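You operate a simulated robot arm through the tools that you are given. There is no shell and no other tool.

The job below is to be done with a simulated robot arm. You get a single attempt, and the scene is never put back.

JOB
Put the tube numbered like the one in well 1 into well 4 and spin both at speed 2.
Fine: lid shut and latched, one whole run; switch and STOP untouched; the other tubes stay in the yellow tube rack. Set down upright: what you pick out.

Only the result counts: the job must be done as asked and must still hold three seconds after the hand-in. Knocking over, shifting, dropping, spilling or breaking anything else fails it. Lids that push on must go on centred and level and be pressed home; caps that screw on are set level and turned clockwise until they are tight.

ROBOT AND FRAMES
A 6-joint arm with a two-finger parallel gripper, fixed in place. Base frame: the origin is on the floor under the middle of its stand, x ahead of it, y to its left, z up; the work surface is at about z = 887. Lengths are in mm, angles in rad, forces in N, time in s.
With the tool pointing down near the work surface it reaches from about 420 to 860 mm from the base axis. Its first joint turns from -2.007 to 2.007 rad. Payload 4.2 kg.
The TCP is the grasp point between the finger pads, 23 mm short of the fingertips. In the tool frame z runs along the fingers and y along their closing line. The gripper opens to 94 mm. The fingers are 38 mm wide and 10 mm thick; the gripper's body (54 by 96 mm) begins 39 mm behind the TCP.
Orientation is that of the tool frame in the base frame, as [roll, pitch, yaw] about the fixed x, y, z axes, in that order (R = Rz(yaw) Ry(pitch) Rx(roll)). With the fingers straight down and closing along the base's y, the tool's x points along the base's -x, its y along +y and its z along -z.

CONTROLS
- The arm moves only by the tool arm_command. Its argument "plan" is a list that holds one entry, the list of rows, each a list of 6 numbers: the shift along the tool's x, y, z in units of 50 mm (1.0 is 50 mm), then the turn, a rotation vector about the tool's x, y, z in units of 8 degrees (1.0 is 8 degrees). In form: [[[tx, ty, tz, rx, ry, rz], ...]]. A call has 1 to 20 rows; each row shifts and turns the commanded pose from where the row before left it, along the tool's axes as they then stand. "claw" is the finger opening in mm, from 0 to 94, set as the call begins (left out, the last holds). A call with a number of a shift or a turn outside -1 to 1 is refused whole. Each row takes 0.2 s and may step no farther than 50 mm and 0.15 rad from the row before; otherwise, or with a gripper value out of range, the whole call is refused. Where a pose cannot be reached the arm comes as near as it can. A force on the tool above 90 N (or 10 N above the force at the start of the call, whichever is more), or a blocked arm, ends the call early, and 0.2 s more pass. The fingers move at their own pace (about 108 mm/s each) and stop on an object; they squeeze with about 21 N. The grip force told is the motor's: it shows also when the fingers shut on nothing. Time passes only in rows, and 0.2 s behind the last, so rows that do not move let the fingers close. It gives the time, the measured TCP pose, the force on the tool (base axes), the opening and the grip force at its end, in the units of the frame above (readings bear some noise), with the torque about the TCP (base axes, N m) and any sound that the robot's microphone picked up, and new pictures: "pictures" is both (left out), scene, wrist or none.
- Cameras (640 x 400 px; columns grow to the right, rows downward): "scene" is fixed at [219.5, -506.6, 1722.2]; the picture's right is [0.67, -0.74, 0.00], its down [-0.61, -0.55, -0.58] and it looks along [0.43, 0.38, -0.82] (base axes); focal length 292 px, centre (320, 200). "wrist" rides on the gripper at [86, 16, -75] in the tool frame; the picture's right is [-0.18, 0.98, 0.00], its down [-0.58, -0.11, -0.81] and it looks along [-0.79, -0.15, 0.59] (tool axes); focal length 243 px, centre (320, 200). There is no depth. A picture from a camera that has moved, and an enlarged one, comes with that camera's place and axes in the base frame and with its lens. The place of the scene camera against the robot may be out by one fixed shift of up to 18 mm in any direction.
- lift_body(by): slides the trunk up (or, below 0, down) by that many mm; the arm rides with it, the base frame stays. It gives what a move gives, with no picture.
- inspect(camera, box): a new picture of the part [left, top, right, bottom] of that camera's present view, enlarged. No time passes.
- finish_job(): hands the job in; it is judged then, once.

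Nothing tells you positions but the pictures and the camera data. Unless the task says otherwise, let go and move clear before handing in.

The tools are called after "Emit:" as name(argument=value, ...) on one line, values as JSON. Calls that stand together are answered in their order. arm_command: Moves the arm, as the interface text tells. Its arguments: {"type":"object","properties":{"plan":{"type":"array"},"claw":{"type":"number"},"pictures":{"type":"string","enum":["both","scene","wrist","none"]}},"required":["plan"]} The other tools are called the same way: lift_body (by) moves the trunk up or down; inspect (camera, box) takes an enlarged picture of a part of a camera's view; finish_job () hands the job in.

At the start:

```text
time: 0.0
eef_pos: [424.1, -429.2, 1484.4]
ee_rot: [-3.141, 0.001, 3.141]
force: [0.2, 1.3, 0.6]
ft_torque: [0.02, -0.03, 0.01]
opening: 94.5
grasp_force: 0.0
trunk travel left (down, up): [-877.0, 113.0]
```

scene: 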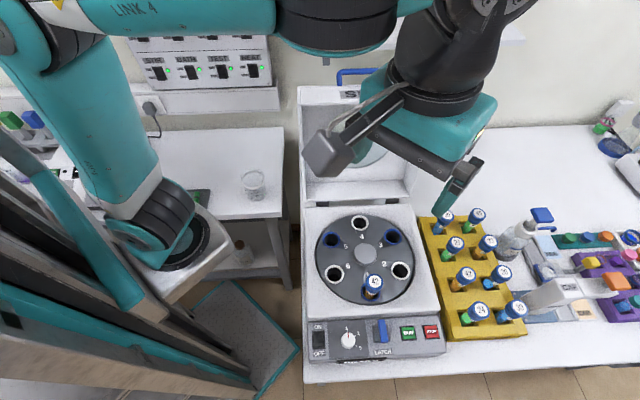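
wrist: 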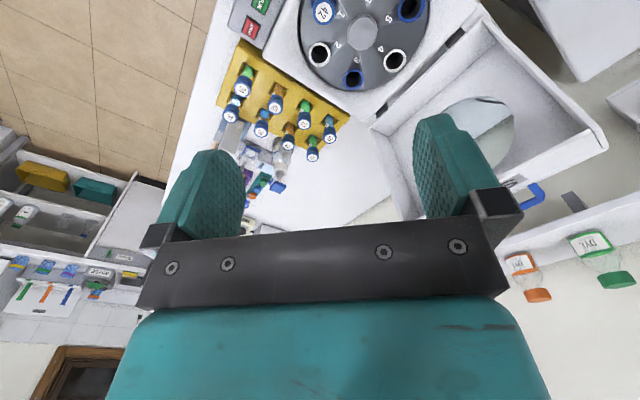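

I see a centrifuge with an open lid, a rotor with one tube in well 1, a yellow rack with eight tubes, and a panel with a switch, speed dial, latch, start and stop. I'll enlarge these parts before moving.

Emit:
inspect(camera="scene", box=[300, 200, 450, 300])

Emit:
inspect(camera="scene", box=[410, 200, 545, 345])

Emit:
inspect(camera="scene", box=[295, 300, 455, 370])

Emit:
inspect(camera="wrist", box=[210, 30, 360, 180])

Emit:
inspect(camera="wrist", box=[220, 0, 460, 110])

Emit:
inspect(camera="scene", box=[280, 60, 460, 220])

```text
4.00 times, centred on (375, 250) of scene
camera zoom: at [219.5, -506.6, 1722.2], right [0.67, -0.74, 0.0], down [-0.61, -0.55, -0.58], along [0.43, 0.38, -0.82], focal length 1170 px, centre (100, 0)
```

zoom: 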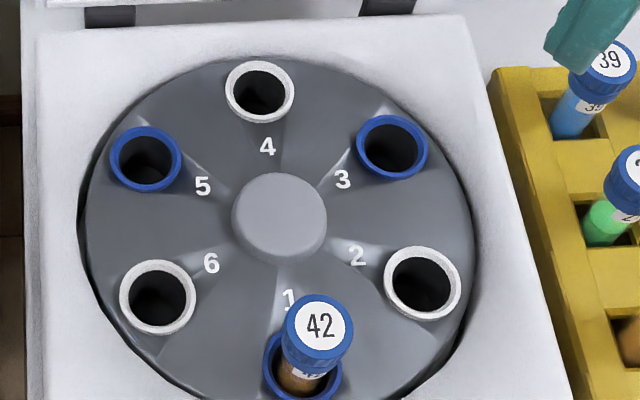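

```text
2.76 times, centred on (478, 272) of scene
camera zoom: at [219.5, -506.6, 1722.2], right [0.67, -0.74, 0.0], down [-0.61, -0.55, -0.58], along [0.43, 0.38, -0.82], focal length 807 px, centre (-114, 0)
```

zoom: 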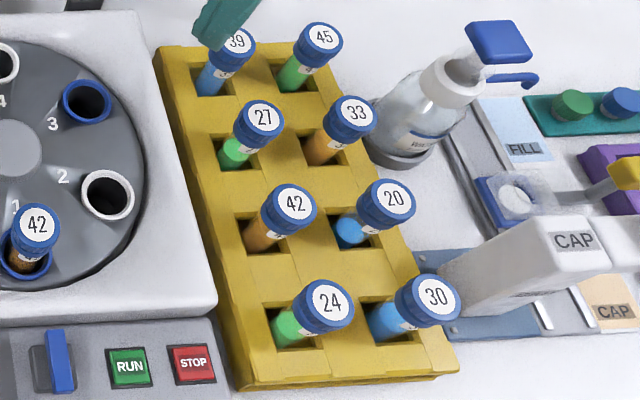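

```text
4.00 times, centred on (375, 335) of scene
camera zoom: at [219.5, -506.6, 1722.2], right [0.67, -0.74, 0.0], down [-0.61, -0.55, -0.58], along [0.43, 0.38, -0.82], focal length 1170 px, centre (100, -340)
```

zoom: 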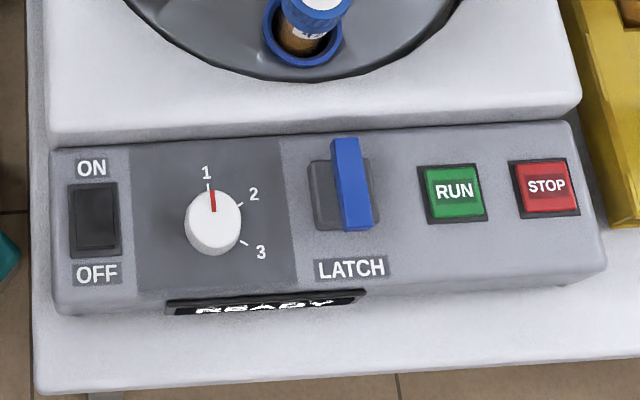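

```text
2.67 times, centred on (285, 105) of wrist
camera zoom: at [338.2, -412.7, 1558.4], right [0.18, 0.98, 0.0], down [0.58, -0.11, 0.81], along [0.79, -0.15, -0.59], focal length 647 px, centre (413, 453)
```

zoom: 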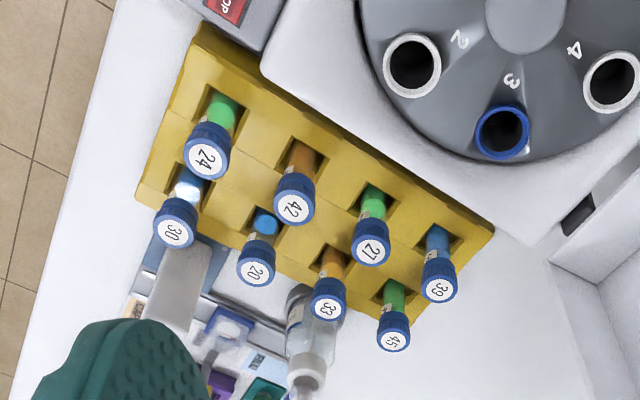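

```text
2.67 times, centred on (340, 55) of wrist
camera zoom: at [338.2, -412.7, 1558.4], right [0.18, 0.98, 0.0], down [0.58, -0.11, 0.81], along [0.79, -0.15, -0.59], focal length 647 px, centre (267, 587)
```

zoom: 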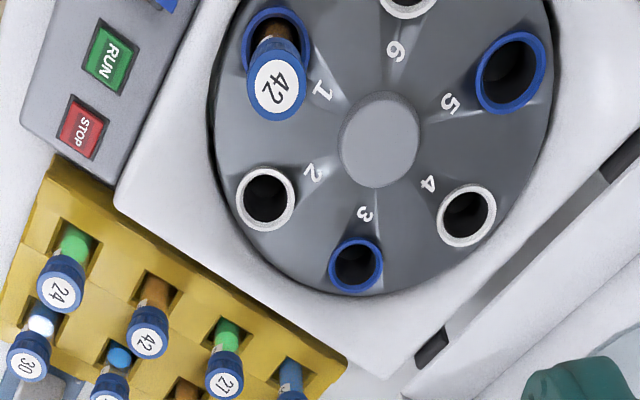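

```text
2.50 times, centred on (370, 140) of scene
camera zoom: at [219.5, -506.6, 1722.2], right [0.67, -0.74, 0.0], down [-0.61, -0.55, -0.58], along [0.43, 0.38, -0.82], focal length 731 px, centre (195, 350)
```

zoom: 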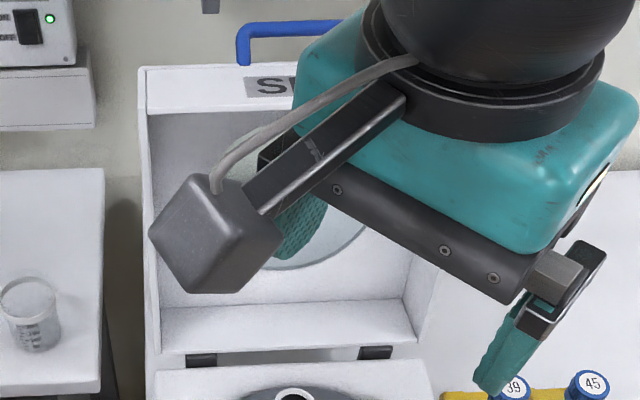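

The target is the tube labelled 42 in the left column of the rack (third from the back). Well 1 holds 42 and well 4 is at the back of the rotor. I'll first move the wrist camera to views in front of the centrifuge to triangulate positions.

Emit:
arm_command(plan=[[[0.04, -0.4, 0.73, 0, 0, 0], [0.04, -0.4, 0.73, 0, 0, 0], [0.04, -0.4, 0.73, 0, 0, 0], [0, 0, 0, 0, 0, -1], [0, 0, 0, 0, 0, -1], [0, 0, 0, 0, 0, -1], [0, 0, 0, 0, 0, -1], [0, 0, 0, 0, 0, -1], [0, 0, 0, 0, 0, -0.25], [0, 0, 0, 0, 0, 0]]], pictures="both")

```text
time: 2.2
eef_pos: [432.9, -516.3, 1422.3]
ee_rot: [3.141, 0.0, -2.409]
force: [0.1, 0.3, 0.5]
ft_torque: [-0.03, -0.01, 0.0]
opening: 94.0
grasp_force: 0.1
out of reach, approached as far as the arm can: row 1, 2, 3
trunk travel left (down, up): [-877.0, 113.0]
camera wrist: at [357.9, -560.9, 1495.2], right [-0.52, 0.85, 0.0], down [0.5, 0.31, 0.81], along [0.69, 0.42, -0.59], focal length 243 px, centre (320, 200)
```

scene: 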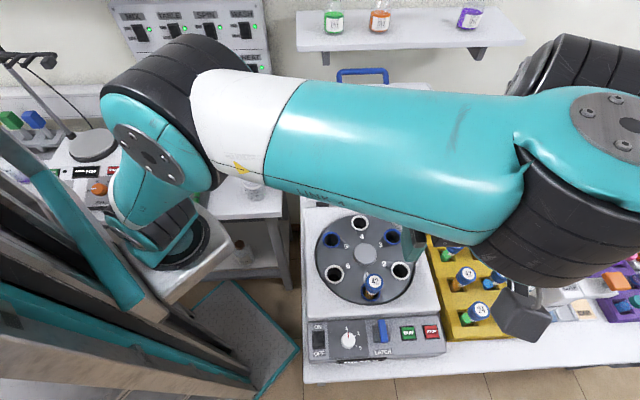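
wrist: 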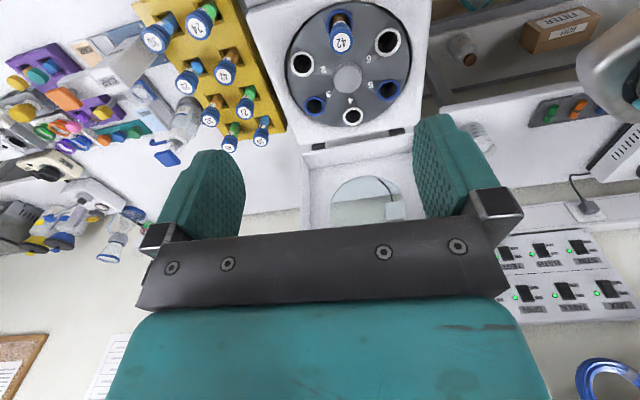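

The trunk is high and rows 1–3 were out of reach. I'll zoom in on this new view for triangulation before lowering the trunk.

Emit:
inspect(camera="wrist", box=[120, 0, 300, 160])

Emit:
inspect(camera="wrist", box=[240, 0, 440, 240])

Emit:
inspect(camera="scene", box=[290, 50, 440, 210])

```text
2.50 times, centred on (210, 80) of wrist
camera zoom: at [357.9, -560.9, 1495.2], right [-0.52, 0.85, 0.0], down [0.5, 0.31, 0.81], along [0.69, 0.42, -0.59], focal length 606 px, centre (595, 500)
```

zoom: 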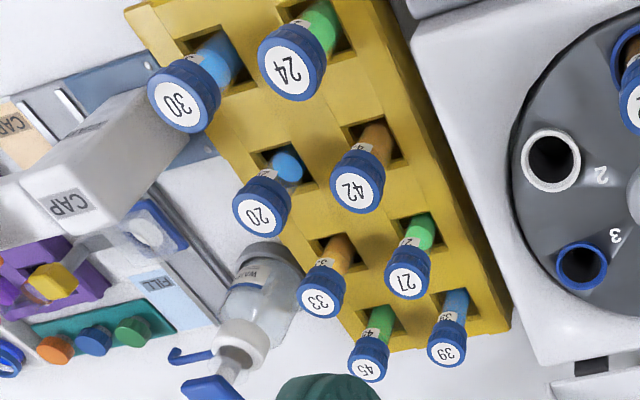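

```text
1.67 times, centred on (340, 120) of wrist
camera zoom: at [357.9, -560.9, 1495.2], right [-0.52, 0.85, 0.0], down [0.5, 0.31, 0.81], along [0.69, 0.42, -0.59], focal length 404 px, centre (287, 333)
```

zoom: 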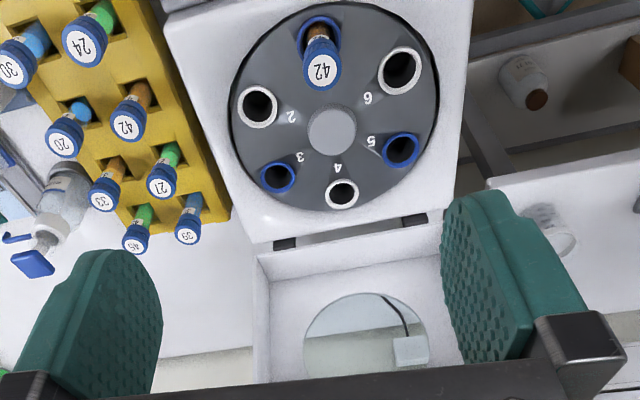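

```text
2.50 times, centred on (365, 130) of scene
camera zoom: at [219.5, -506.6, 1722.2], right [0.67, -0.74, 0.0], down [-0.61, -0.55, -0.58], along [0.43, 0.38, -0.82], focal length 731 px, centre (208, 375)
```

zoom: 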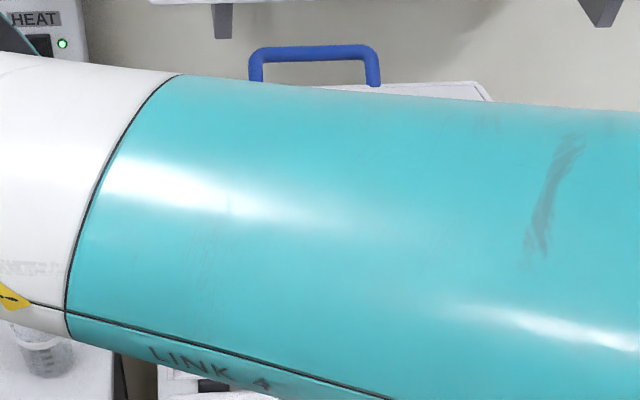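

Hub of rotor is roughly at (567, −361, 943) and the rack's 42 cap near (685, −601, 963). I'll lower the trunk in steps and watch the clearances.

Emit:
lift_body(by=-150)

Emit:
arm_command(plan=[[[0, 0, 0, 0, 0, 0]]], pictures="both")

```text
time: 4.0
eef_pos: [432.7, -515.9, 1271.1]
ee_rot: [3.14, -0.003, -2.409]
force: [-0.5, -0.3, 1.1]
ft_torque: [-0.03, -0.04, 0.0]
opening: 93.8
grasp_force: 0.2
trunk travel left (down, up): [-727.0, 263.0]
```

```text
time: 4.3
eef_pos: [432.5, -515.0, 1271.3]
ee_rot: [-3.14, 0.0, -2.408]
force: [0.2, 0.2, -0.2]
ft_torque: [-0.01, -0.02, 0.01]
opening: 93.6
grasp_force: 0.0
trunk travel left (down, up): [-727.0, 263.0]
camera wrist: at [357.7, -560.8, 1345.2], right [-0.52, 0.85, 0.0], down [0.51, 0.31, 0.81], along [0.69, 0.42, -0.59], focal length 243 px, centre (320, 200)
```

scene: 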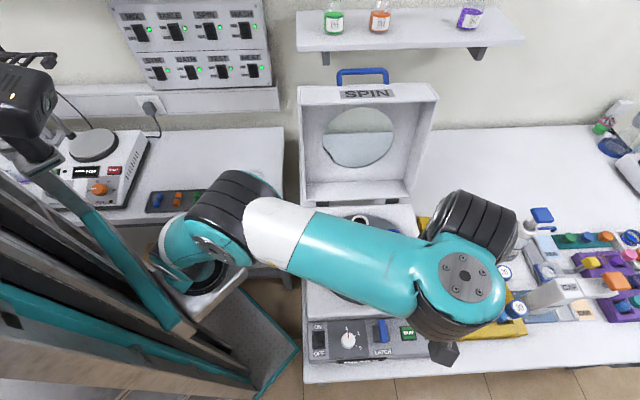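
wrist: 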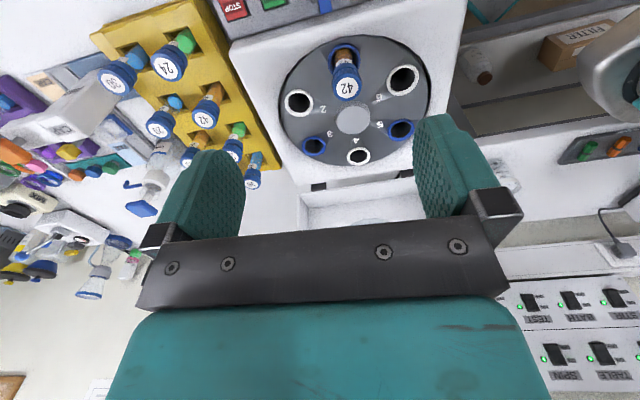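

Good: the trunk now gives a clean vertical baseline, and the lid is visible (labelled SPIN, blue handle on top). I'll zoom for precise pixels.

Emit:
inspect(camera="wrist", box=[80, 0, 280, 200])

Emit:
inspect(camera="wrist", box=[220, 0, 480, 200])

Emit:
inspect(camera="scene", box=[290, 60, 450, 220])

Emit:
inspect(camera="scene", box=[410, 200, 640, 350])

```text
2.00 times, centred on (180, 100) of wrist
camera zoom: at [357.7, -560.8, 1345.2], right [-0.52, 0.85, 0.0], down [0.51, 0.31, 0.81], along [0.69, 0.42, -0.59], focal length 485 px, centre (600, 400)
```

zoom: 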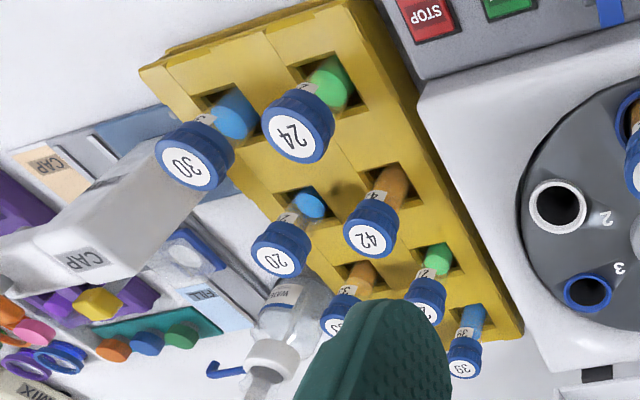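

```text
2.00 times, centred on (350, 100) of wrist
camera zoom: at [357.7, -560.8, 1345.2], right [-0.52, 0.85, 0.0], down [0.51, 0.31, 0.81], along [0.69, 0.42, -0.59], focal length 485 px, centre (260, 400)
```

zoom: 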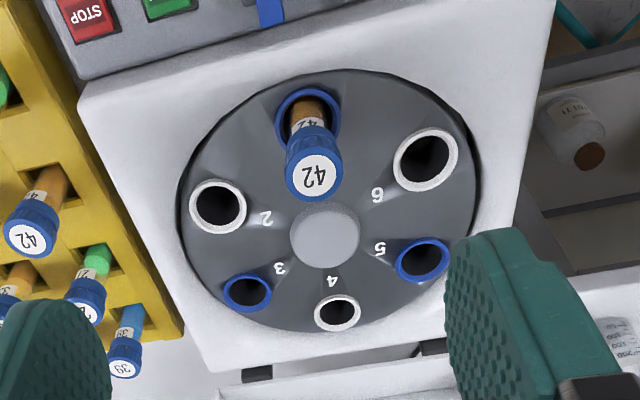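

```text
2.50 times, centred on (370, 140) of scene
camera zoom: at [219.5, -506.6, 1722.2], right [0.67, -0.74, 0.0], down [-0.61, -0.55, -0.58], along [0.43, 0.38, -0.82], focal length 731 px, centre (195, 350)
```

zoom: 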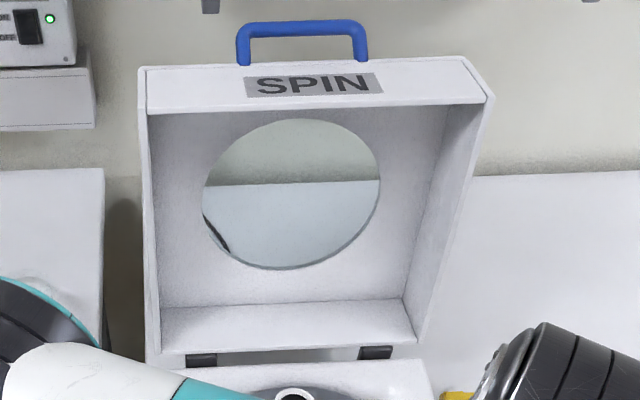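

```text
2.67 times, centred on (525, 275) of scene
camera zoom: at [219.5, -506.6, 1722.2], right [0.67, -0.74, 0.0], down [-0.61, -0.55, -0.58], along [0.43, 0.38, -0.82], focal length 780 px, centre (-227, 0)
```

zoom: 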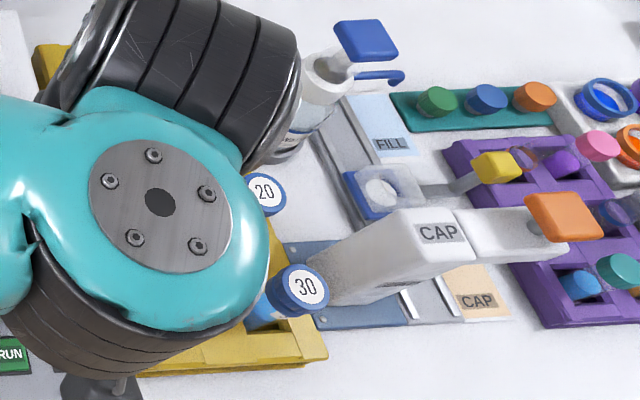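

Triangulating: rotor hub ≈ (571, −355, 932), wells at about 110 mm radius, well 4 ≈ (648, −277), rack tube 42's cap top ≈ (682, −598, 982). The rack tube is about 907 mm from the base, so I'll lower the trunk and turn the wrist to look outward over the rack and test reach.

Emit:
lift_body(by=-130)

Emit:
arm_command(plan=[[[0, 0, 0, 0, 0, 1], [0, 0, 0, 0, 0, 1], [0, 0, 0, 0, 0, 1], [0, 0, 0, 0, 0, 1], [0, 0, 0, 0, 0, 1], [0, 0, 0, 0, 0, 1], [0, 0, 0, 0, 0, 1], [0, 0, 0, 0, 0, 1], [0, 0, 0, 0, 0, 1], [0, 0, 0, 0, 0, 1], [0, 0, 0, 0, 0, 1], [0, 0, 0, 0, 0, 0.25], [0, 0, 0, 0, 0, 0]]], pictures="both")

```text
time: 5.9
eef_pos: [432.0, -515.3, 1140.3]
ee_rot: [3.142, -0.001, -2.409]
force: [-0.1, -0.1, 0.4]
ft_torque: [-0.04, 0.01, 0.03]
opening: 93.8
grasp_force: 0.0
trunk travel left (down, up): [-597.0, 393.0]
```

```text
time: 8.7
eef_pos: [431.9, -515.2, 1140.4]
ee_rot: [3.141, 0.0, 2.302]
force: [-0.5, -0.2, 0.5]
ft_torque: [-0.05, -0.03, -0.01]
opening: 94.1
grasp_force: 0.0
trunk travel left (down, up): [-597.0, 393.0]
camera wrist: at [387.1, -439.9, 1215.1], right [0.85, 0.52, 0.0], down [0.31, -0.51, 0.81], along [0.42, -0.69, -0.59], focal length 243 px, centre (320, 200)
```

scene: 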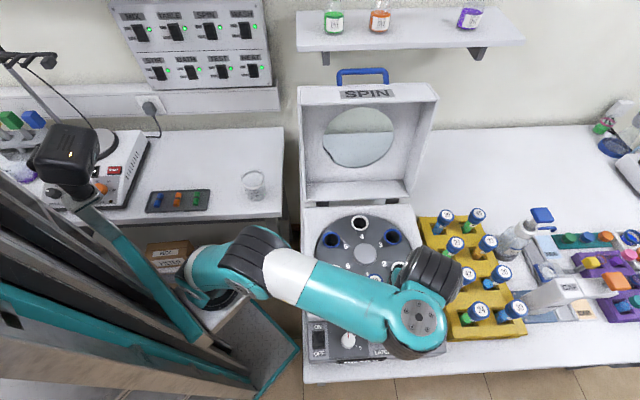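
wrist: 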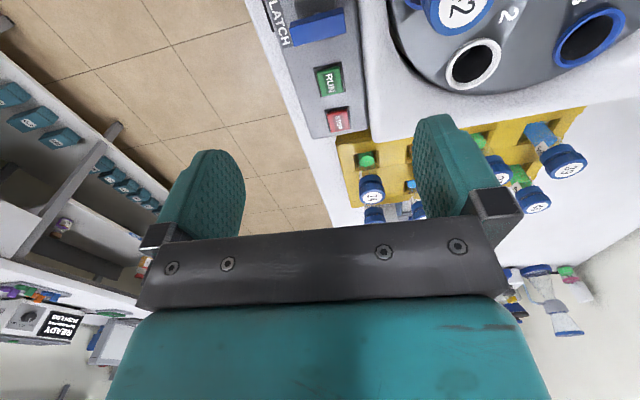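

I'll test reach by moving outward toward the rack tube at a safe height (fingertips well above the caps).

Emit:
arm_command(plan=[[[-0.79, 0.46, 0.1, 0, 0, 0], [-0.79, 0.46, 0.1, 0, 0, 0], [-0.79, 0.46, 0.1, 0, 0, 0], [-0.79, 0.46, 0.1, 0, 0, 0], [-0.79, 0.46, 0.1, 0, 0, 0], [0, 0, 0, 0, 0, 0]]], pictures="both")

```text
time: 10.1
eef_pos: [615.3, -559.8, 1106.3]
ee_rot: [3.141, 0.001, 2.303]
force: [-0.2, 0.1, -0.1]
ft_torque: [0.04, 0.01, 0.0]
opening: 94.0
grasp_force: 0.0
out of reach, approached as far as the arm can: row 4, 5
trunk travel left (down, up): [-597.0, 393.0]
camera wrist: at [569.6, -484.4, 1179.9], right [0.85, 0.52, 0.0], down [0.31, -0.51, 0.81], along [0.42, -0.69, -0.59], focal length 243 px, centre (320, 200)
```

scene: 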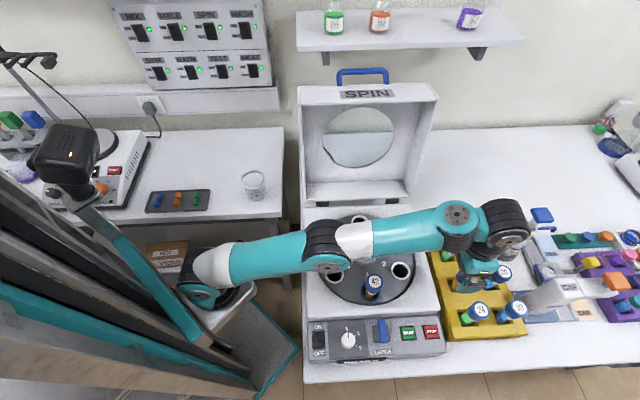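
wrist: 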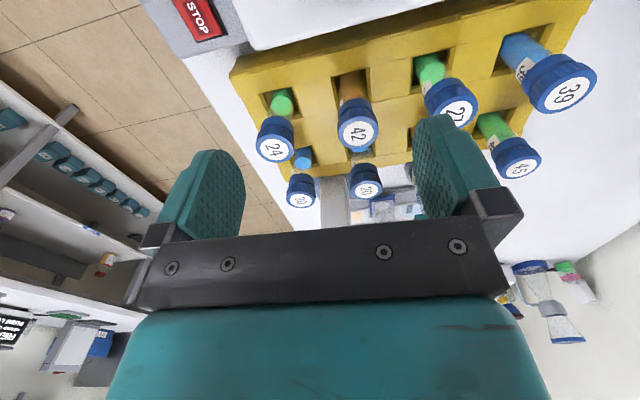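

At r ≈ 832 the arm is fully stretched with the tool straight down at this trunk height. I'll try a lower trunk to see whether reach improves.

Emit:
lift_body(by=-50)

Emit:
arm_command(plan=[[[-0.8, 0.3, 0, 0, 0, 0], [-0.8, 0, 0, 0, 0, 0], [0, 0, 0, 0, 0, 0]]], pictures="none")

```text
time: 11.1
eef_pos: [614.6, -560.3, 1056.5]
ee_rot: [3.14, 0.0, 2.303]
force: [-0.1, 0.7, 0.4]
ft_torque: [0.02, -0.01, -0.03]
opening: 93.9
grasp_force: 0.0
trunk travel left (down, up): [-547.0, 443.0]
```

```text
time: 11.8
eef_pos: [620.1, -560.8, 1048.7]
ee_rot: [-3.141, -0.001, 2.305]
force: [0.2, -0.5, -0.2]
ft_torque: [0.01, 0.01, 0.03]
opening: 94.0
grasp_force: 0.0
out of reach, approached as far as the arm can: row 1, 2
trunk travel left (down, up): [-547.0, 443.0]
```

The boundary direction shows the wrist sits above the shoulder, so reach should grow with the trunk higher relative to the tool. I'll raise the trunk and lower the tool relative to it.

Emit:
lift_body(by=160)

Emit:
arm_command(plan=[[[0, 0, 0.9, 0, 0, 0], [0, 0, 0.9, 0, 0, 0], [0, 0, 0.9, 0, 0, 0], [-0.69, 0.21, 0.2, 0, 0, 0], [-0.69, 0.21, 0, 0, 0, 0], [0, 0, 0, 0, 0, 0]]], pictures="both")

```text
time: 13.7
eef_pos: [619.4, -560.1, 1208.7]
ee_rot: [3.141, -0.001, 2.304]
force: [0.5, 0.2, -0.6]
ft_torque: [-0.02, -0.04, -0.01]
opening: 93.9
grasp_force: 0.0
trunk travel left (down, up): [-707.0, 283.0]
```

```text
time: 15.1
eef_pos: [668.1, -582.7, 1063.7]
ee_rot: [3.14, 0.0, 2.303]
force: [0.4, -0.1, 0.4]
ft_torque: [0.0, 0.01, 0.0]
opening: 93.9
grasp_force: 0.0
out of reach, approached as far as the arm can: row 5
trunk travel left (down, up): [-707.0, 283.0]
camera wrist: at [622.5, -506.9, 1137.7], right [0.85, 0.52, 0.0], down [0.31, -0.51, 0.81], along [0.42, -0.69, -0.59], focal length 243 px, centre (320, 200)
```

scene: 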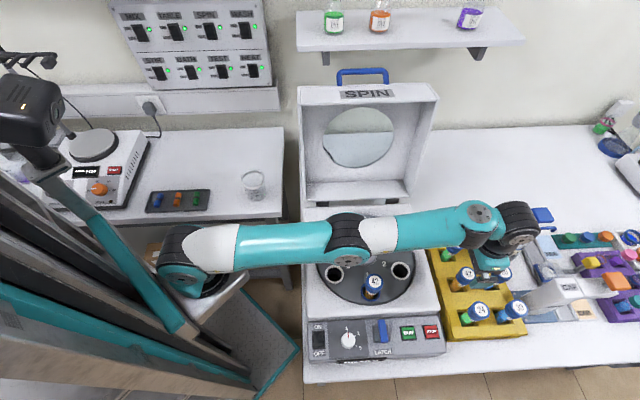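
wrist: 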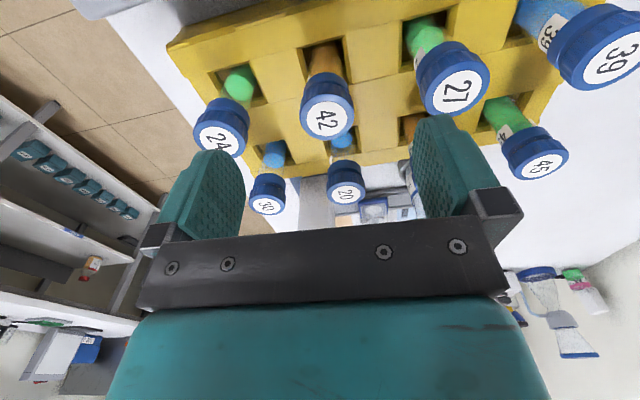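

Reach is now 886 mm with the tool straight down, so a vertical grasp should be possible with the trunk a bit higher. I'll zoom in to locate tube 42 accurately.

Emit:
inspect(camera="wrist", box=[180, 0, 420, 220])

Emit:
inspect(camera="wrist", box=[280, 40, 380, 140])

Emit:
inspect(camera="scene", box=[420, 190, 550, 350])

```text
1.82 times, centred on (300, 110) of wrist
camera zoom: at [622.5, -506.9, 1137.7], right [0.85, 0.52, 0.0], down [0.31, -0.51, 0.81], along [0.42, -0.69, -0.59], focal length 441 px, centre (356, 364)
```

zoom: 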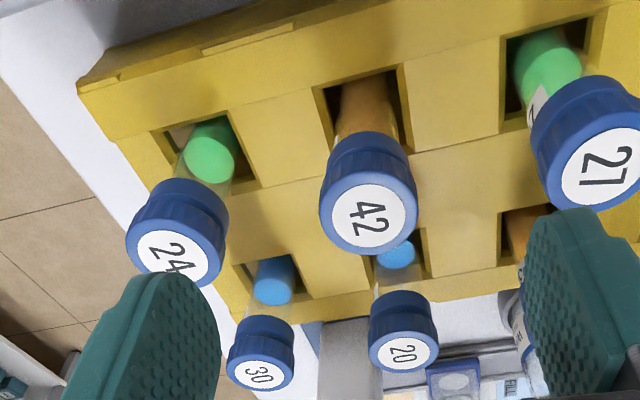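

```text
4.00 times, centred on (330, 90) of wrist
camera zoom: at [622.5, -506.9, 1137.7], right [0.85, 0.52, 0.0], down [0.31, -0.51, 0.81], along [0.42, -0.69, -0.59], focal length 970 px, centre (280, 640)
```

zoom: 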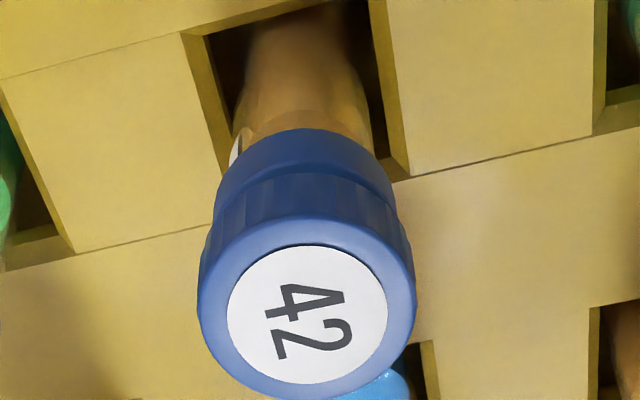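

```text
2.50 times, centred on (485, 270) of scene
camera zoom: at [219.5, -506.6, 1722.2], right [0.67, -0.74, 0.0], down [-0.61, -0.55, -0.58], along [0.43, 0.38, -0.82], focal length 731 px, centre (-92, 25)
```

zoom: 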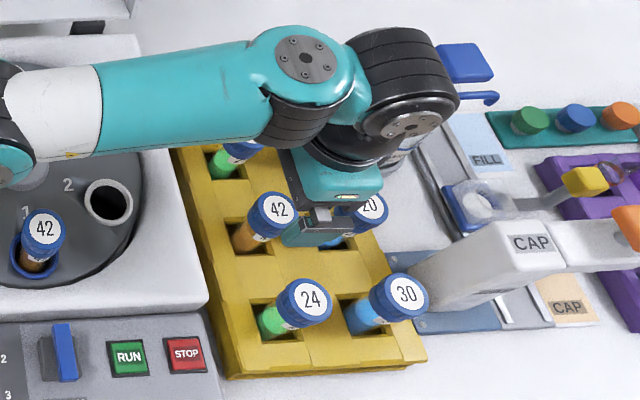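

Tube 42's cap top is at about (684, −598, 981), with neighbours 90 mm away. I'll raise the trunk 163 mm for best reach and hover above it at z ≈ 1040 with the fingers at 70 mm.

Emit:
lift_body(by=163)

Emit:
arm_command(plan=[[[0, 0, 1, 0, 0, 0], [0, 0, 1, 0, 0, 0], [0, 0, 1, 0, 0, 0], [-0.22, 0.02, 0.36, 0, 0, 0], [-0.22, 0.02, 0.36, 0, 0, 0], [0, 0, 0, 0, 0, 0]]], claw=70, pictures="both")

```text
time: 16.9
eef_pos: [666.8, -582.8, 1225.6]
ee_rot: [3.141, 0.001, 2.305]
force: [0.1, -0.4, 0.0]
ft_torque: [0.01, 0.0, -0.01]
opening: 94.0
grasp_force: 0.0
trunk travel left (down, up): [-870.0, 120.0]
```

```text
time: 18.3
eef_pos: [676.2, -588.6, 1052.0]
ee_rot: [3.14, 0.001, 2.304]
force: [0.2, -0.3, 0.7]
ft_torque: [0.02, 0.01, 0.01]
opening: 69.7
grasp_force: 0.0
out of reach, approached as far as the arm can: row 1, 3, 4, 5
trunk travel left (down, up): [-870.0, 120.0]
camera wrist: at [629.6, -514.9, 1125.3], right [0.85, 0.52, 0.0], down [0.31, -0.51, 0.81], along [0.42, -0.69, -0.59], focal length 243 px, centre (320, 200)
```

scene: 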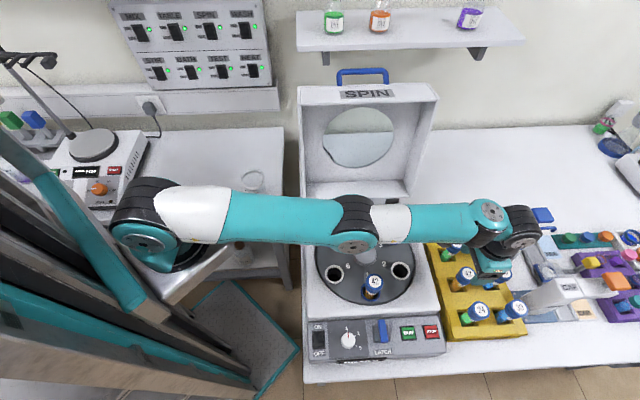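
wrist: 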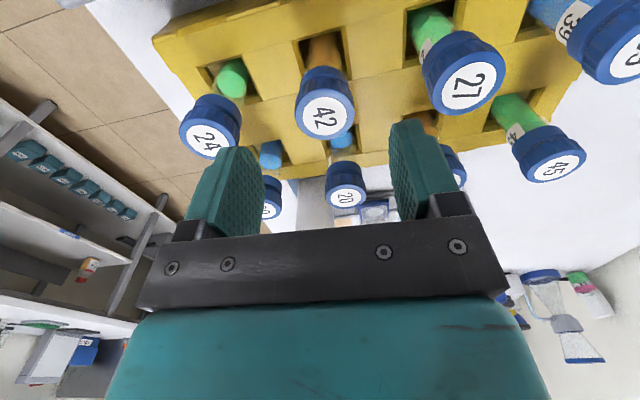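

The true reach limit here is about 899 mm tool-down, so I'll tilt the tool 12° outward (fingers still closing horizontally across the tube) and hover over the 42 cap.

Emit:
arm_command(plan=[[[0, 0, 0, 0, -0.75, 0], [0, 0, 0, 0, -0.75, 0], [-0.17, -0.01, 0.38, 0, 0, 0], [0, 0, 0, 0, 0, 0]]], claw=70, pictures="both")

Emit:
inspect(camera="wrist", box=[180, 0, 480, 240])

Emit:
inspect(camera="wrist", box=[270, 60, 390, 180])

Emit:
inspect(camera="scene", box=[420, 180, 560, 340])

```text
time: 19.3
eef_pos: [698.8, -616.7, 1041.3]
ee_rot: [3.141, 0.208, 2.304]
force: [-0.7, -0.4, 0.1]
ft_torque: [0.01, -0.02, 0.0]
opening: 69.9
grasp_force: 0.0
out of reach, approached as far as the arm can: row 1, 2, 3
trunk travel left (down, up): [-870.0, 120.0]
camera wrist: at [643.6, -529.9, 1095.4], right [0.85, 0.52, 0.04], down [0.19, -0.37, 0.91], along [0.49, -0.77, -0.41], focal length 243 px, centre (320, 200)
```

scene: 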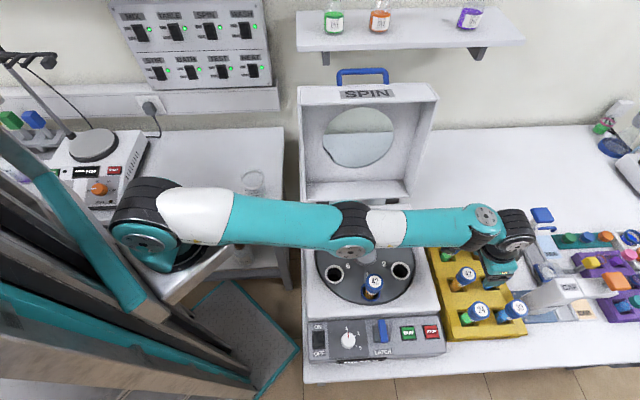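
wrist: 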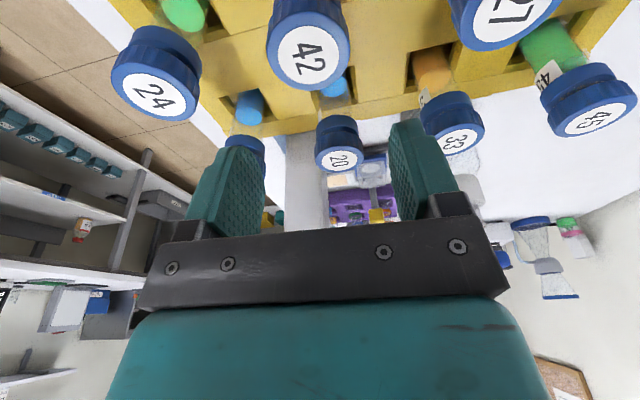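

```text
1.67 times, centred on (330, 120) of wrist
camera zoom: at [643.6, -529.9, 1095.4], right [0.85, 0.52, 0.04], down [0.19, -0.37, 0.91], along [0.49, -0.77, -0.41], focal length 404 px, centre (303, 333)
```

zoom: 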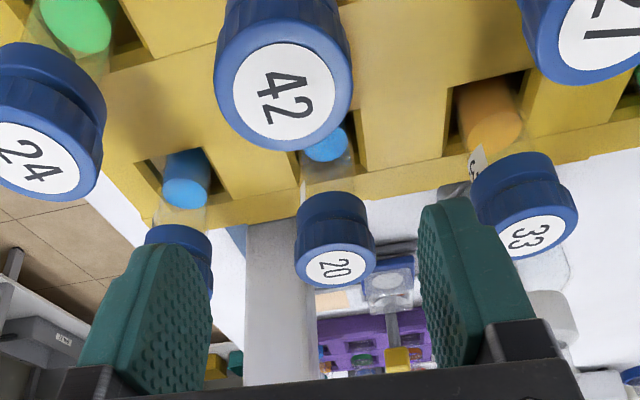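

```text
3.33 times, centred on (330, 120) of wrist
camera zoom: at [643.6, -529.9, 1095.4], right [0.85, 0.52, 0.04], down [0.19, -0.37, 0.91], along [0.49, -0.77, -0.41], focal length 809 px, centre (287, 467)
```

zoom: 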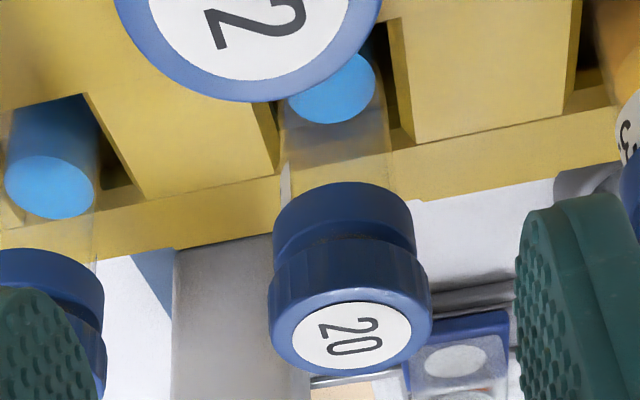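

```text
2.50 times, centred on (490, 260) of scene
camera zoom: at [219.5, -506.6, 1722.2], right [0.67, -0.74, 0.0], down [-0.61, -0.55, -0.58], along [0.43, 0.38, -0.82], focal length 731 px, centre (-105, 50)
```

zoom: 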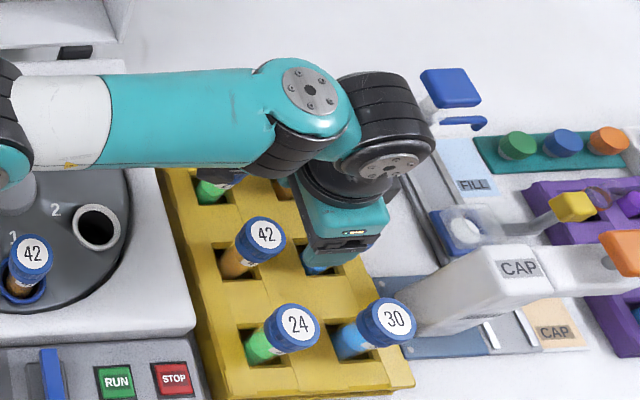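

The tilt extended reach; TCP is now at r ≈ 932, and the 42 cap again triangulates to (684, −598, 982). I'll move back over it and check before descending.

Emit:
arm_command(plan=[[[0.25, 0.015, 0.01, 0, 0, 0], [0.24, 0.015, 0.01, 0, 0, 0], [0, 0, 0, 0, 0, 0]]], claw=70, pictures="wrist")

Emit:
inspect(camera="scene", box=[420, 180, 560, 340])

```text
time: 20.1
eef_pos: [698.5, -612.0, 1033.9]
ee_rot: [3.141, 0.207, 2.304]
force: [0.5, 0.3, 0.0]
ft_torque: [-0.01, 0.02, 0.01]
opening: 70.1
grasp_force: 0.0
out of reach, approached as far as the arm can: row 1, 2
trunk travel left (down, up): [-870.0, 120.0]
camera wrist: at [644.3, -527.0, 1087.7], right [0.85, 0.52, 0.04], down [0.19, -0.37, 0.91], along [0.49, -0.77, -0.41], focal length 243 px, centre (320, 200)
```

wrist: 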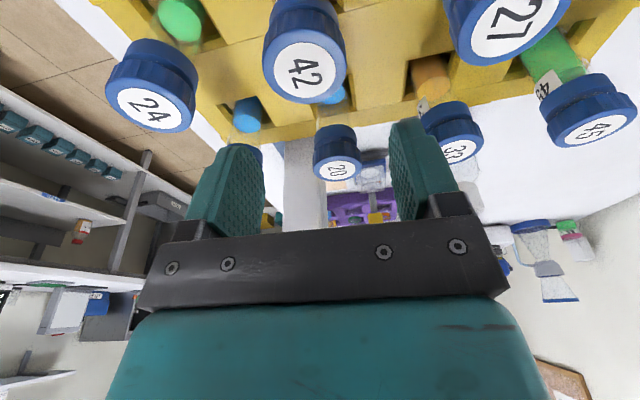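

```text
2.50 times, centred on (490, 260) of scene
camera zoom: at [219.5, -506.6, 1722.2], right [0.67, -0.74, 0.0], down [-0.61, -0.55, -0.58], along [0.43, 0.38, -0.82], focal length 731 px, centre (-105, 50)
```

zoom: 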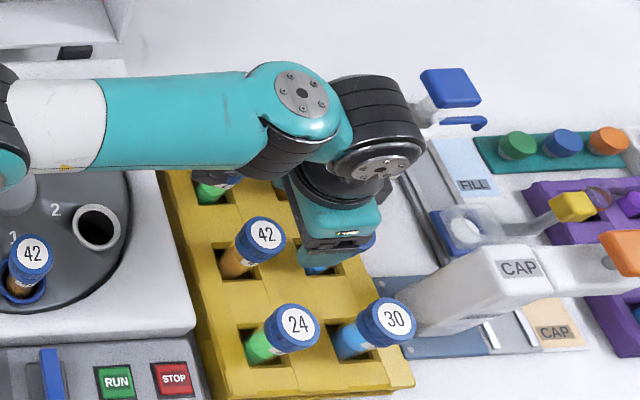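

The inward move stalled because the arm is at its straight-arm limit. I'll raise the trunk a little for clearance and pull back inward with larger steps to get out of the stretched pose.

Emit:
lift_body(by=40)

Emit:
arm_command(plan=[[[0.96, 0, -0.2, 0, 0, 0], [0.96, 0, -0.2, 0, 0, 0], [0, 0, 0, 0, 0, 0]]], claw=70, pictures="scene")

```text
time: 21.0
eef_pos: [697.7, -613.7, 1072.6]
ee_rot: [3.141, 0.207, 2.304]
force: [0.4, -0.4, -0.2]
ft_torque: [0.01, 0.01, 0.0]
opening: 70.3
grasp_force: 0.1
trunk travel left (down, up): [-910.0, 80.0]
```

```text
time: 21.8
eef_pos: [631.6, -539.9, 1074.6]
ee_rot: [3.141, 0.211, 2.305]
force: [-0.7, 0.0, 0.3]
ft_torque: [-0.02, -0.03, -0.02]
opening: 70.0
grasp_force: 0.0
trunk travel left (down, up): [-910.0, 80.0]
```

scene: 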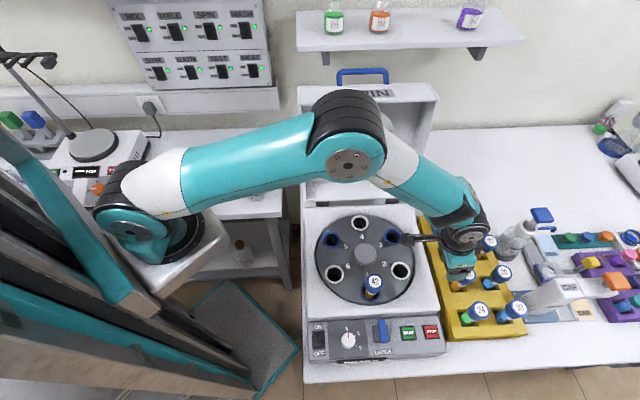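

Now the elbow bends up and the arm moves freely. I'll raise the tool and lower the trunk to get a better working height, then approach the tube again.

Emit:
arm_command(plan=[[[-0.209, 0, -0.978, 0, 0, 0], [-0.209, 0, -0.978, 0, 0, 0], [-0.209, 0, -0.978, 0, 0, 0], [0, 0, 0, 0, 0, 0]]], claw=70, pictures="none")

Emit:
lift_body(by=-150)

```text
time: 22.8
eef_pos: [633.4, -538.5, 1222.6]
ee_rot: [-3.141, 0.207, 2.304]
force: [-0.3, -0.2, 0.1]
ft_torque: [0.0, -0.01, 0.03]
opening: 69.9
grasp_force: 0.0
trunk travel left (down, up): [-910.0, 80.0]
```

```text
time: 24.5
eef_pos: [633.4, -538.1, 1073.4]
ee_rot: [-3.141, 0.207, 2.305]
force: [0.3, -0.8, 0.3]
ft_torque: [0.01, 0.0, 0.0]
opening: 70.3
grasp_force: 0.0
trunk travel left (down, up): [-760.0, 230.0]
```

Emit:
arm_command(plan=[[[-0.698, -0.025, 0.489, 0, 0, 0], [-0.698, -0.025, 0.489, 0, 0, 0], [0, 0, 0, 0, 0, 0]]], claw=70, pictures="both")

Emit:
inspect(camera="wrist", box=[220, 0, 440, 220])

Emit:
inspect(camera="scene", box=[420, 180, 560, 340])

```text
time: 25.3
eef_pos: [684.1, -597.4, 1038.5]
ee_rot: [3.14, 0.207, 2.304]
force: [-1.0, 0.7, 0.5]
ft_torque: [-0.01, 0.01, 0.01]
opening: 70.0
grasp_force: 0.1
trunk travel left (down, up): [-760.0, 230.0]
camera wrist: at [629.3, -511.6, 1093.1], right [0.85, 0.52, 0.04], down [0.19, -0.37, 0.91], along [0.49, -0.77, -0.42], focal length 243 px, centre (320, 200)
```

scene: 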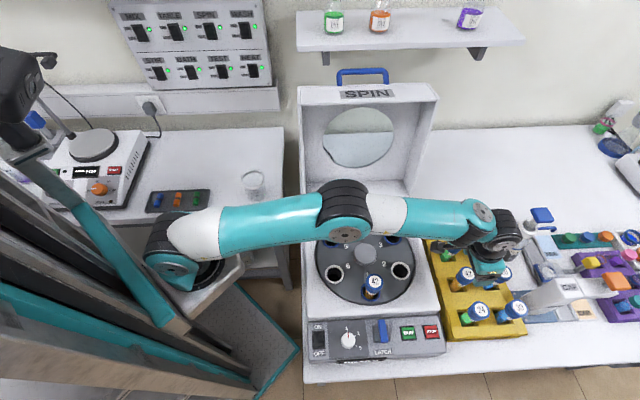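
wrist: 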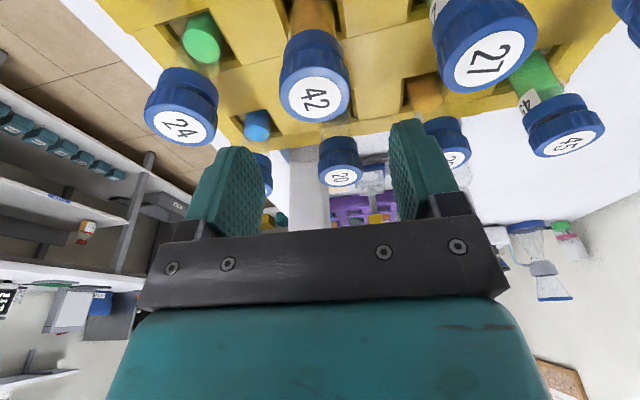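

```text
1.82 times, centred on (330, 110) of wrist
camera zoom: at [629.3, -511.6, 1093.1], right [0.85, 0.52, 0.04], down [0.19, -0.37, 0.91], along [0.49, -0.77, -0.42], focal length 441 px, centre (302, 364)
```

zoom: 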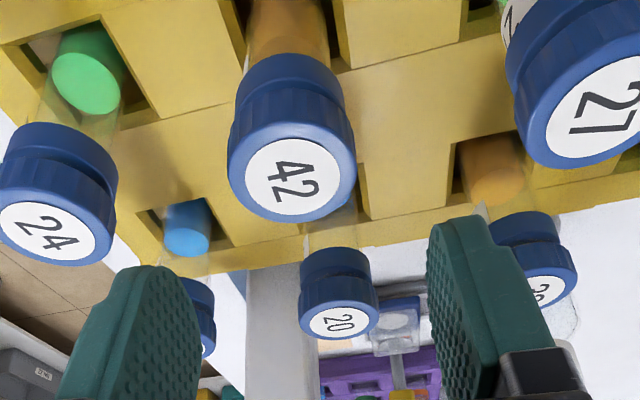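

```text
2.50 times, centred on (490, 260) of scene
camera zoom: at [219.5, -506.6, 1722.2], right [0.67, -0.74, 0.0], down [-0.61, -0.55, -0.58], along [0.43, 0.38, -0.82], focal length 731 px, centre (-105, 50)
```

zoom: 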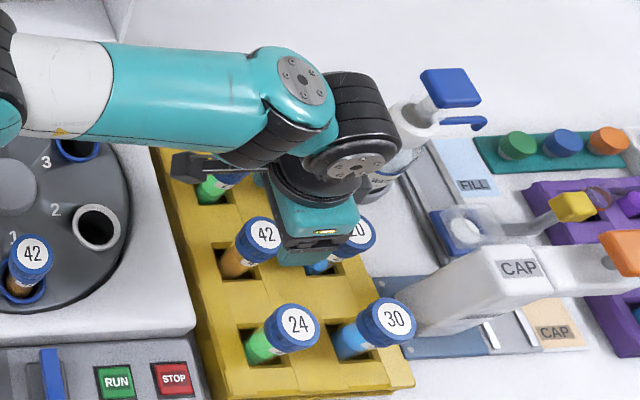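

The pose matches: the cap should pass centrally between the fingers. Descending straight down to the cap.

Emit:
arm_command(plan=[[[0.158, 0, 0.74, 0, 0, 0], [0.158, 0, 0.74, 0, 0, 0], [0, 0, 0, 0, 0, 0]]], claw=70, pictures="both")

Emit:
inspect(camera="wrist", box=[180, 40, 460, 240])

```text
time: 26.1
eef_pos: [684.3, -597.9, 962.3]
ee_rot: [-3.142, 0.209, 2.305]
force: [0.2, -0.3, -0.8]
ft_torque: [0.0, -0.01, 0.0]
opening: 70.1
grasp_force: 0.0
trunk travel left (down, up): [-760.0, 230.0]
camera wrist: at [630.1, -512.6, 1017.7], right [0.85, 0.52, 0.04], down [0.19, -0.37, 0.91], along [0.49, -0.77, -0.41], focal length 243 px, centre (320, 200)
```

scene: 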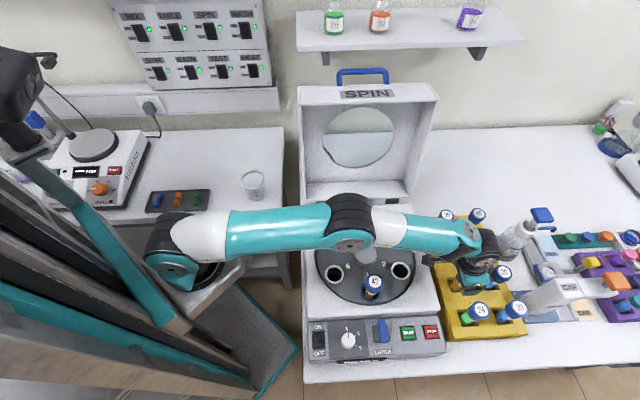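
wrist: 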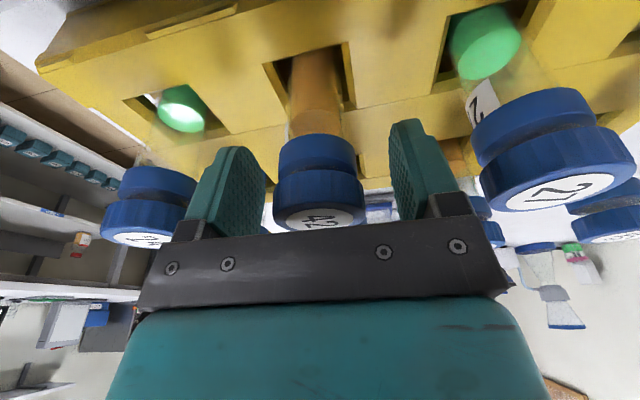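

```text
2.00 times, centred on (320, 140) of wrist
camera zoom: at [630.1, -512.6, 1017.7], right [0.85, 0.52, 0.04], down [0.19, -0.37, 0.91], along [0.49, -0.77, -0.41], focal length 485 px, centre (320, 320)
```

zoom: 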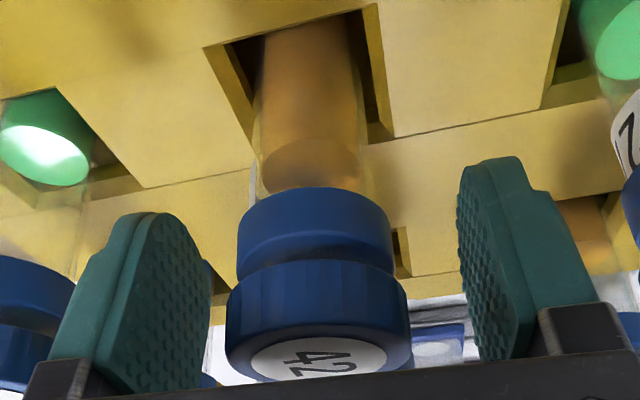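

The cap sits between the fingers at the right height. Closing the grip.

Emit:
arm_command(plan=[[[0, 0, 0, 0, 0, 0], [0, 0, 0, 0, 0, 0], [0, 0, 0, 0, 0, 0], [0, 0, 0, 0, 0, 0]]], claw=10, pictures="wrist")

Emit:
inspect(camera="wrist", box=[180, 40, 460, 240])

```text
time: 27.1
eef_pos: [684.5, -598.2, 963.3]
ee_rot: [-3.141, 0.207, 2.305]
force: [-0.4, 0.1, 0.6]
ft_torque: [0.02, 0.01, -0.02]
opening: 40.0
grasp_force: 20.7
trunk travel left (down, up): [-760.0, 230.0]
camera wrist: at [630.0, -512.6, 1017.8], right [0.85, 0.52, 0.04], down [0.19, -0.37, 0.91], along [0.49, -0.77, -0.41], focal length 243 px, centre (320, 200)
```

wrist: 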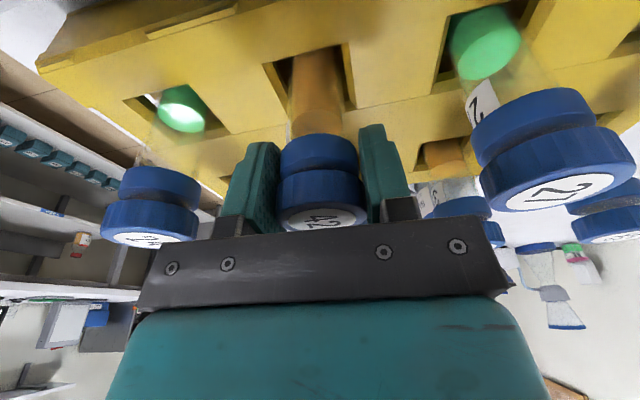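

```text
2.00 times, centred on (320, 140) of wrist
camera zoom: at [630.0, -512.6, 1017.8], right [0.85, 0.52, 0.04], down [0.19, -0.37, 0.91], along [0.49, -0.77, -0.41], focal length 485 px, centre (320, 320)
```

zoom: 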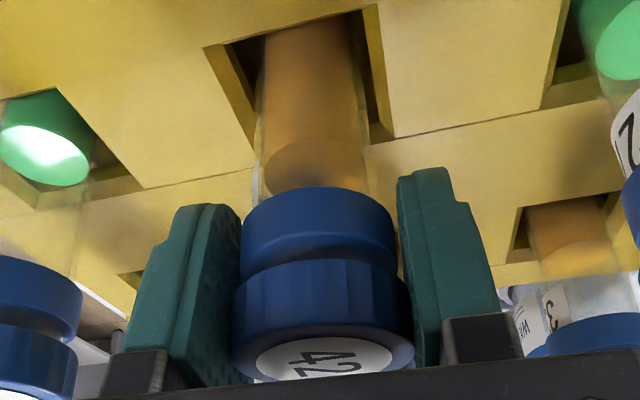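

Gripped at 40 mm with ~21 N. Lifting straight up with the trunk so the tube clears the rack.

Emit:
lift_body(by=60)

Emit:
arm_command(plan=[[[0, 0, 0, 0, 0, 0]]], pictures="both")

Emit:
inspect(camera="scene", box=[420, 180, 560, 340])

```text
time: 28.1
eef_pos: [684.1, -598.5, 1022.8]
ee_rot: [-3.14, 0.207, 2.303]
force: [0.0, -0.5, -1.3]
ft_torque: [-0.02, -0.03, 0.0]
opening: 40.2
grasp_force: 21.2
trunk travel left (down, up): [-820.0, 170.0]
```

```text
time: 28.5
eef_pos: [683.9, -597.9, 1022.6]
ee_rot: [-3.141, 0.208, 2.303]
force: [-0.8, -0.8, -1.4]
ft_torque: [-0.03, 0.0, -0.04]
opening: 40.0
grasp_force: 21.2
trunk travel left (down, up): [-820.0, 170.0]
camera wrist: at [630.1, -512.6, 1077.8], right [0.85, 0.52, 0.04], down [0.19, -0.37, 0.91], along [0.49, -0.77, -0.41], focal length 243 px, centre (320, 200)
```

scene: 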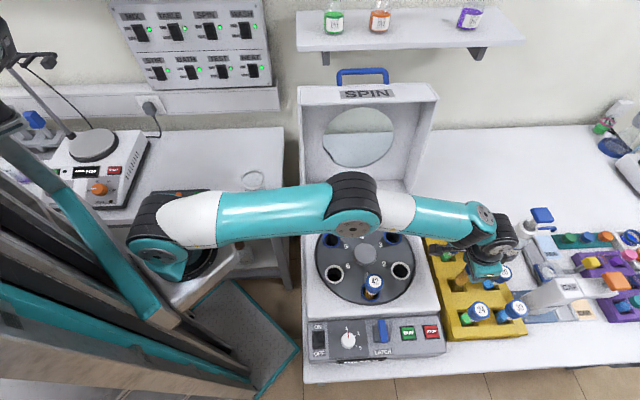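
wrist: 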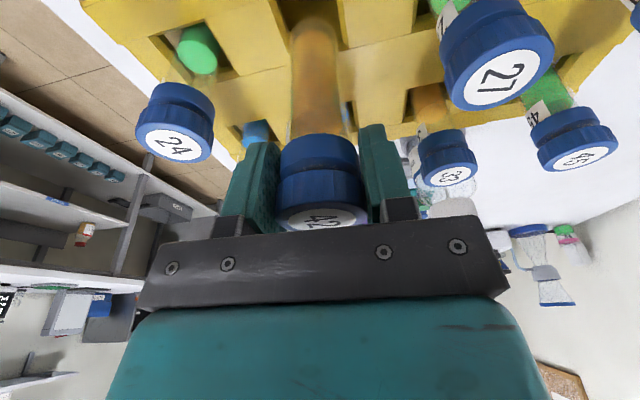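

```text
2.50 times, centred on (490, 260) of scene
camera zoom: at [219.5, -506.6, 1722.2], right [0.67, -0.74, 0.0], down [-0.61, -0.55, -0.58], along [0.43, 0.38, -0.82], focal length 731 px, centre (-105, 50)
```

zoom: 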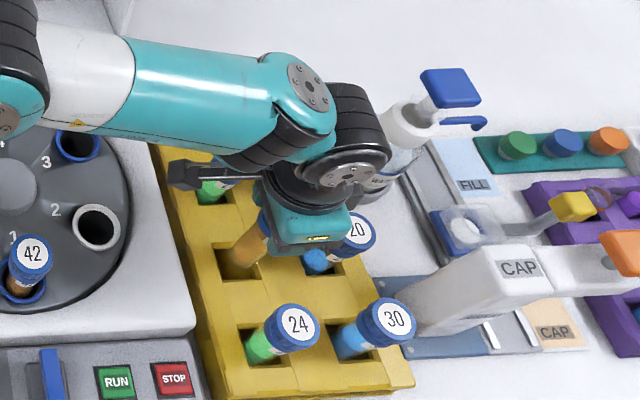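

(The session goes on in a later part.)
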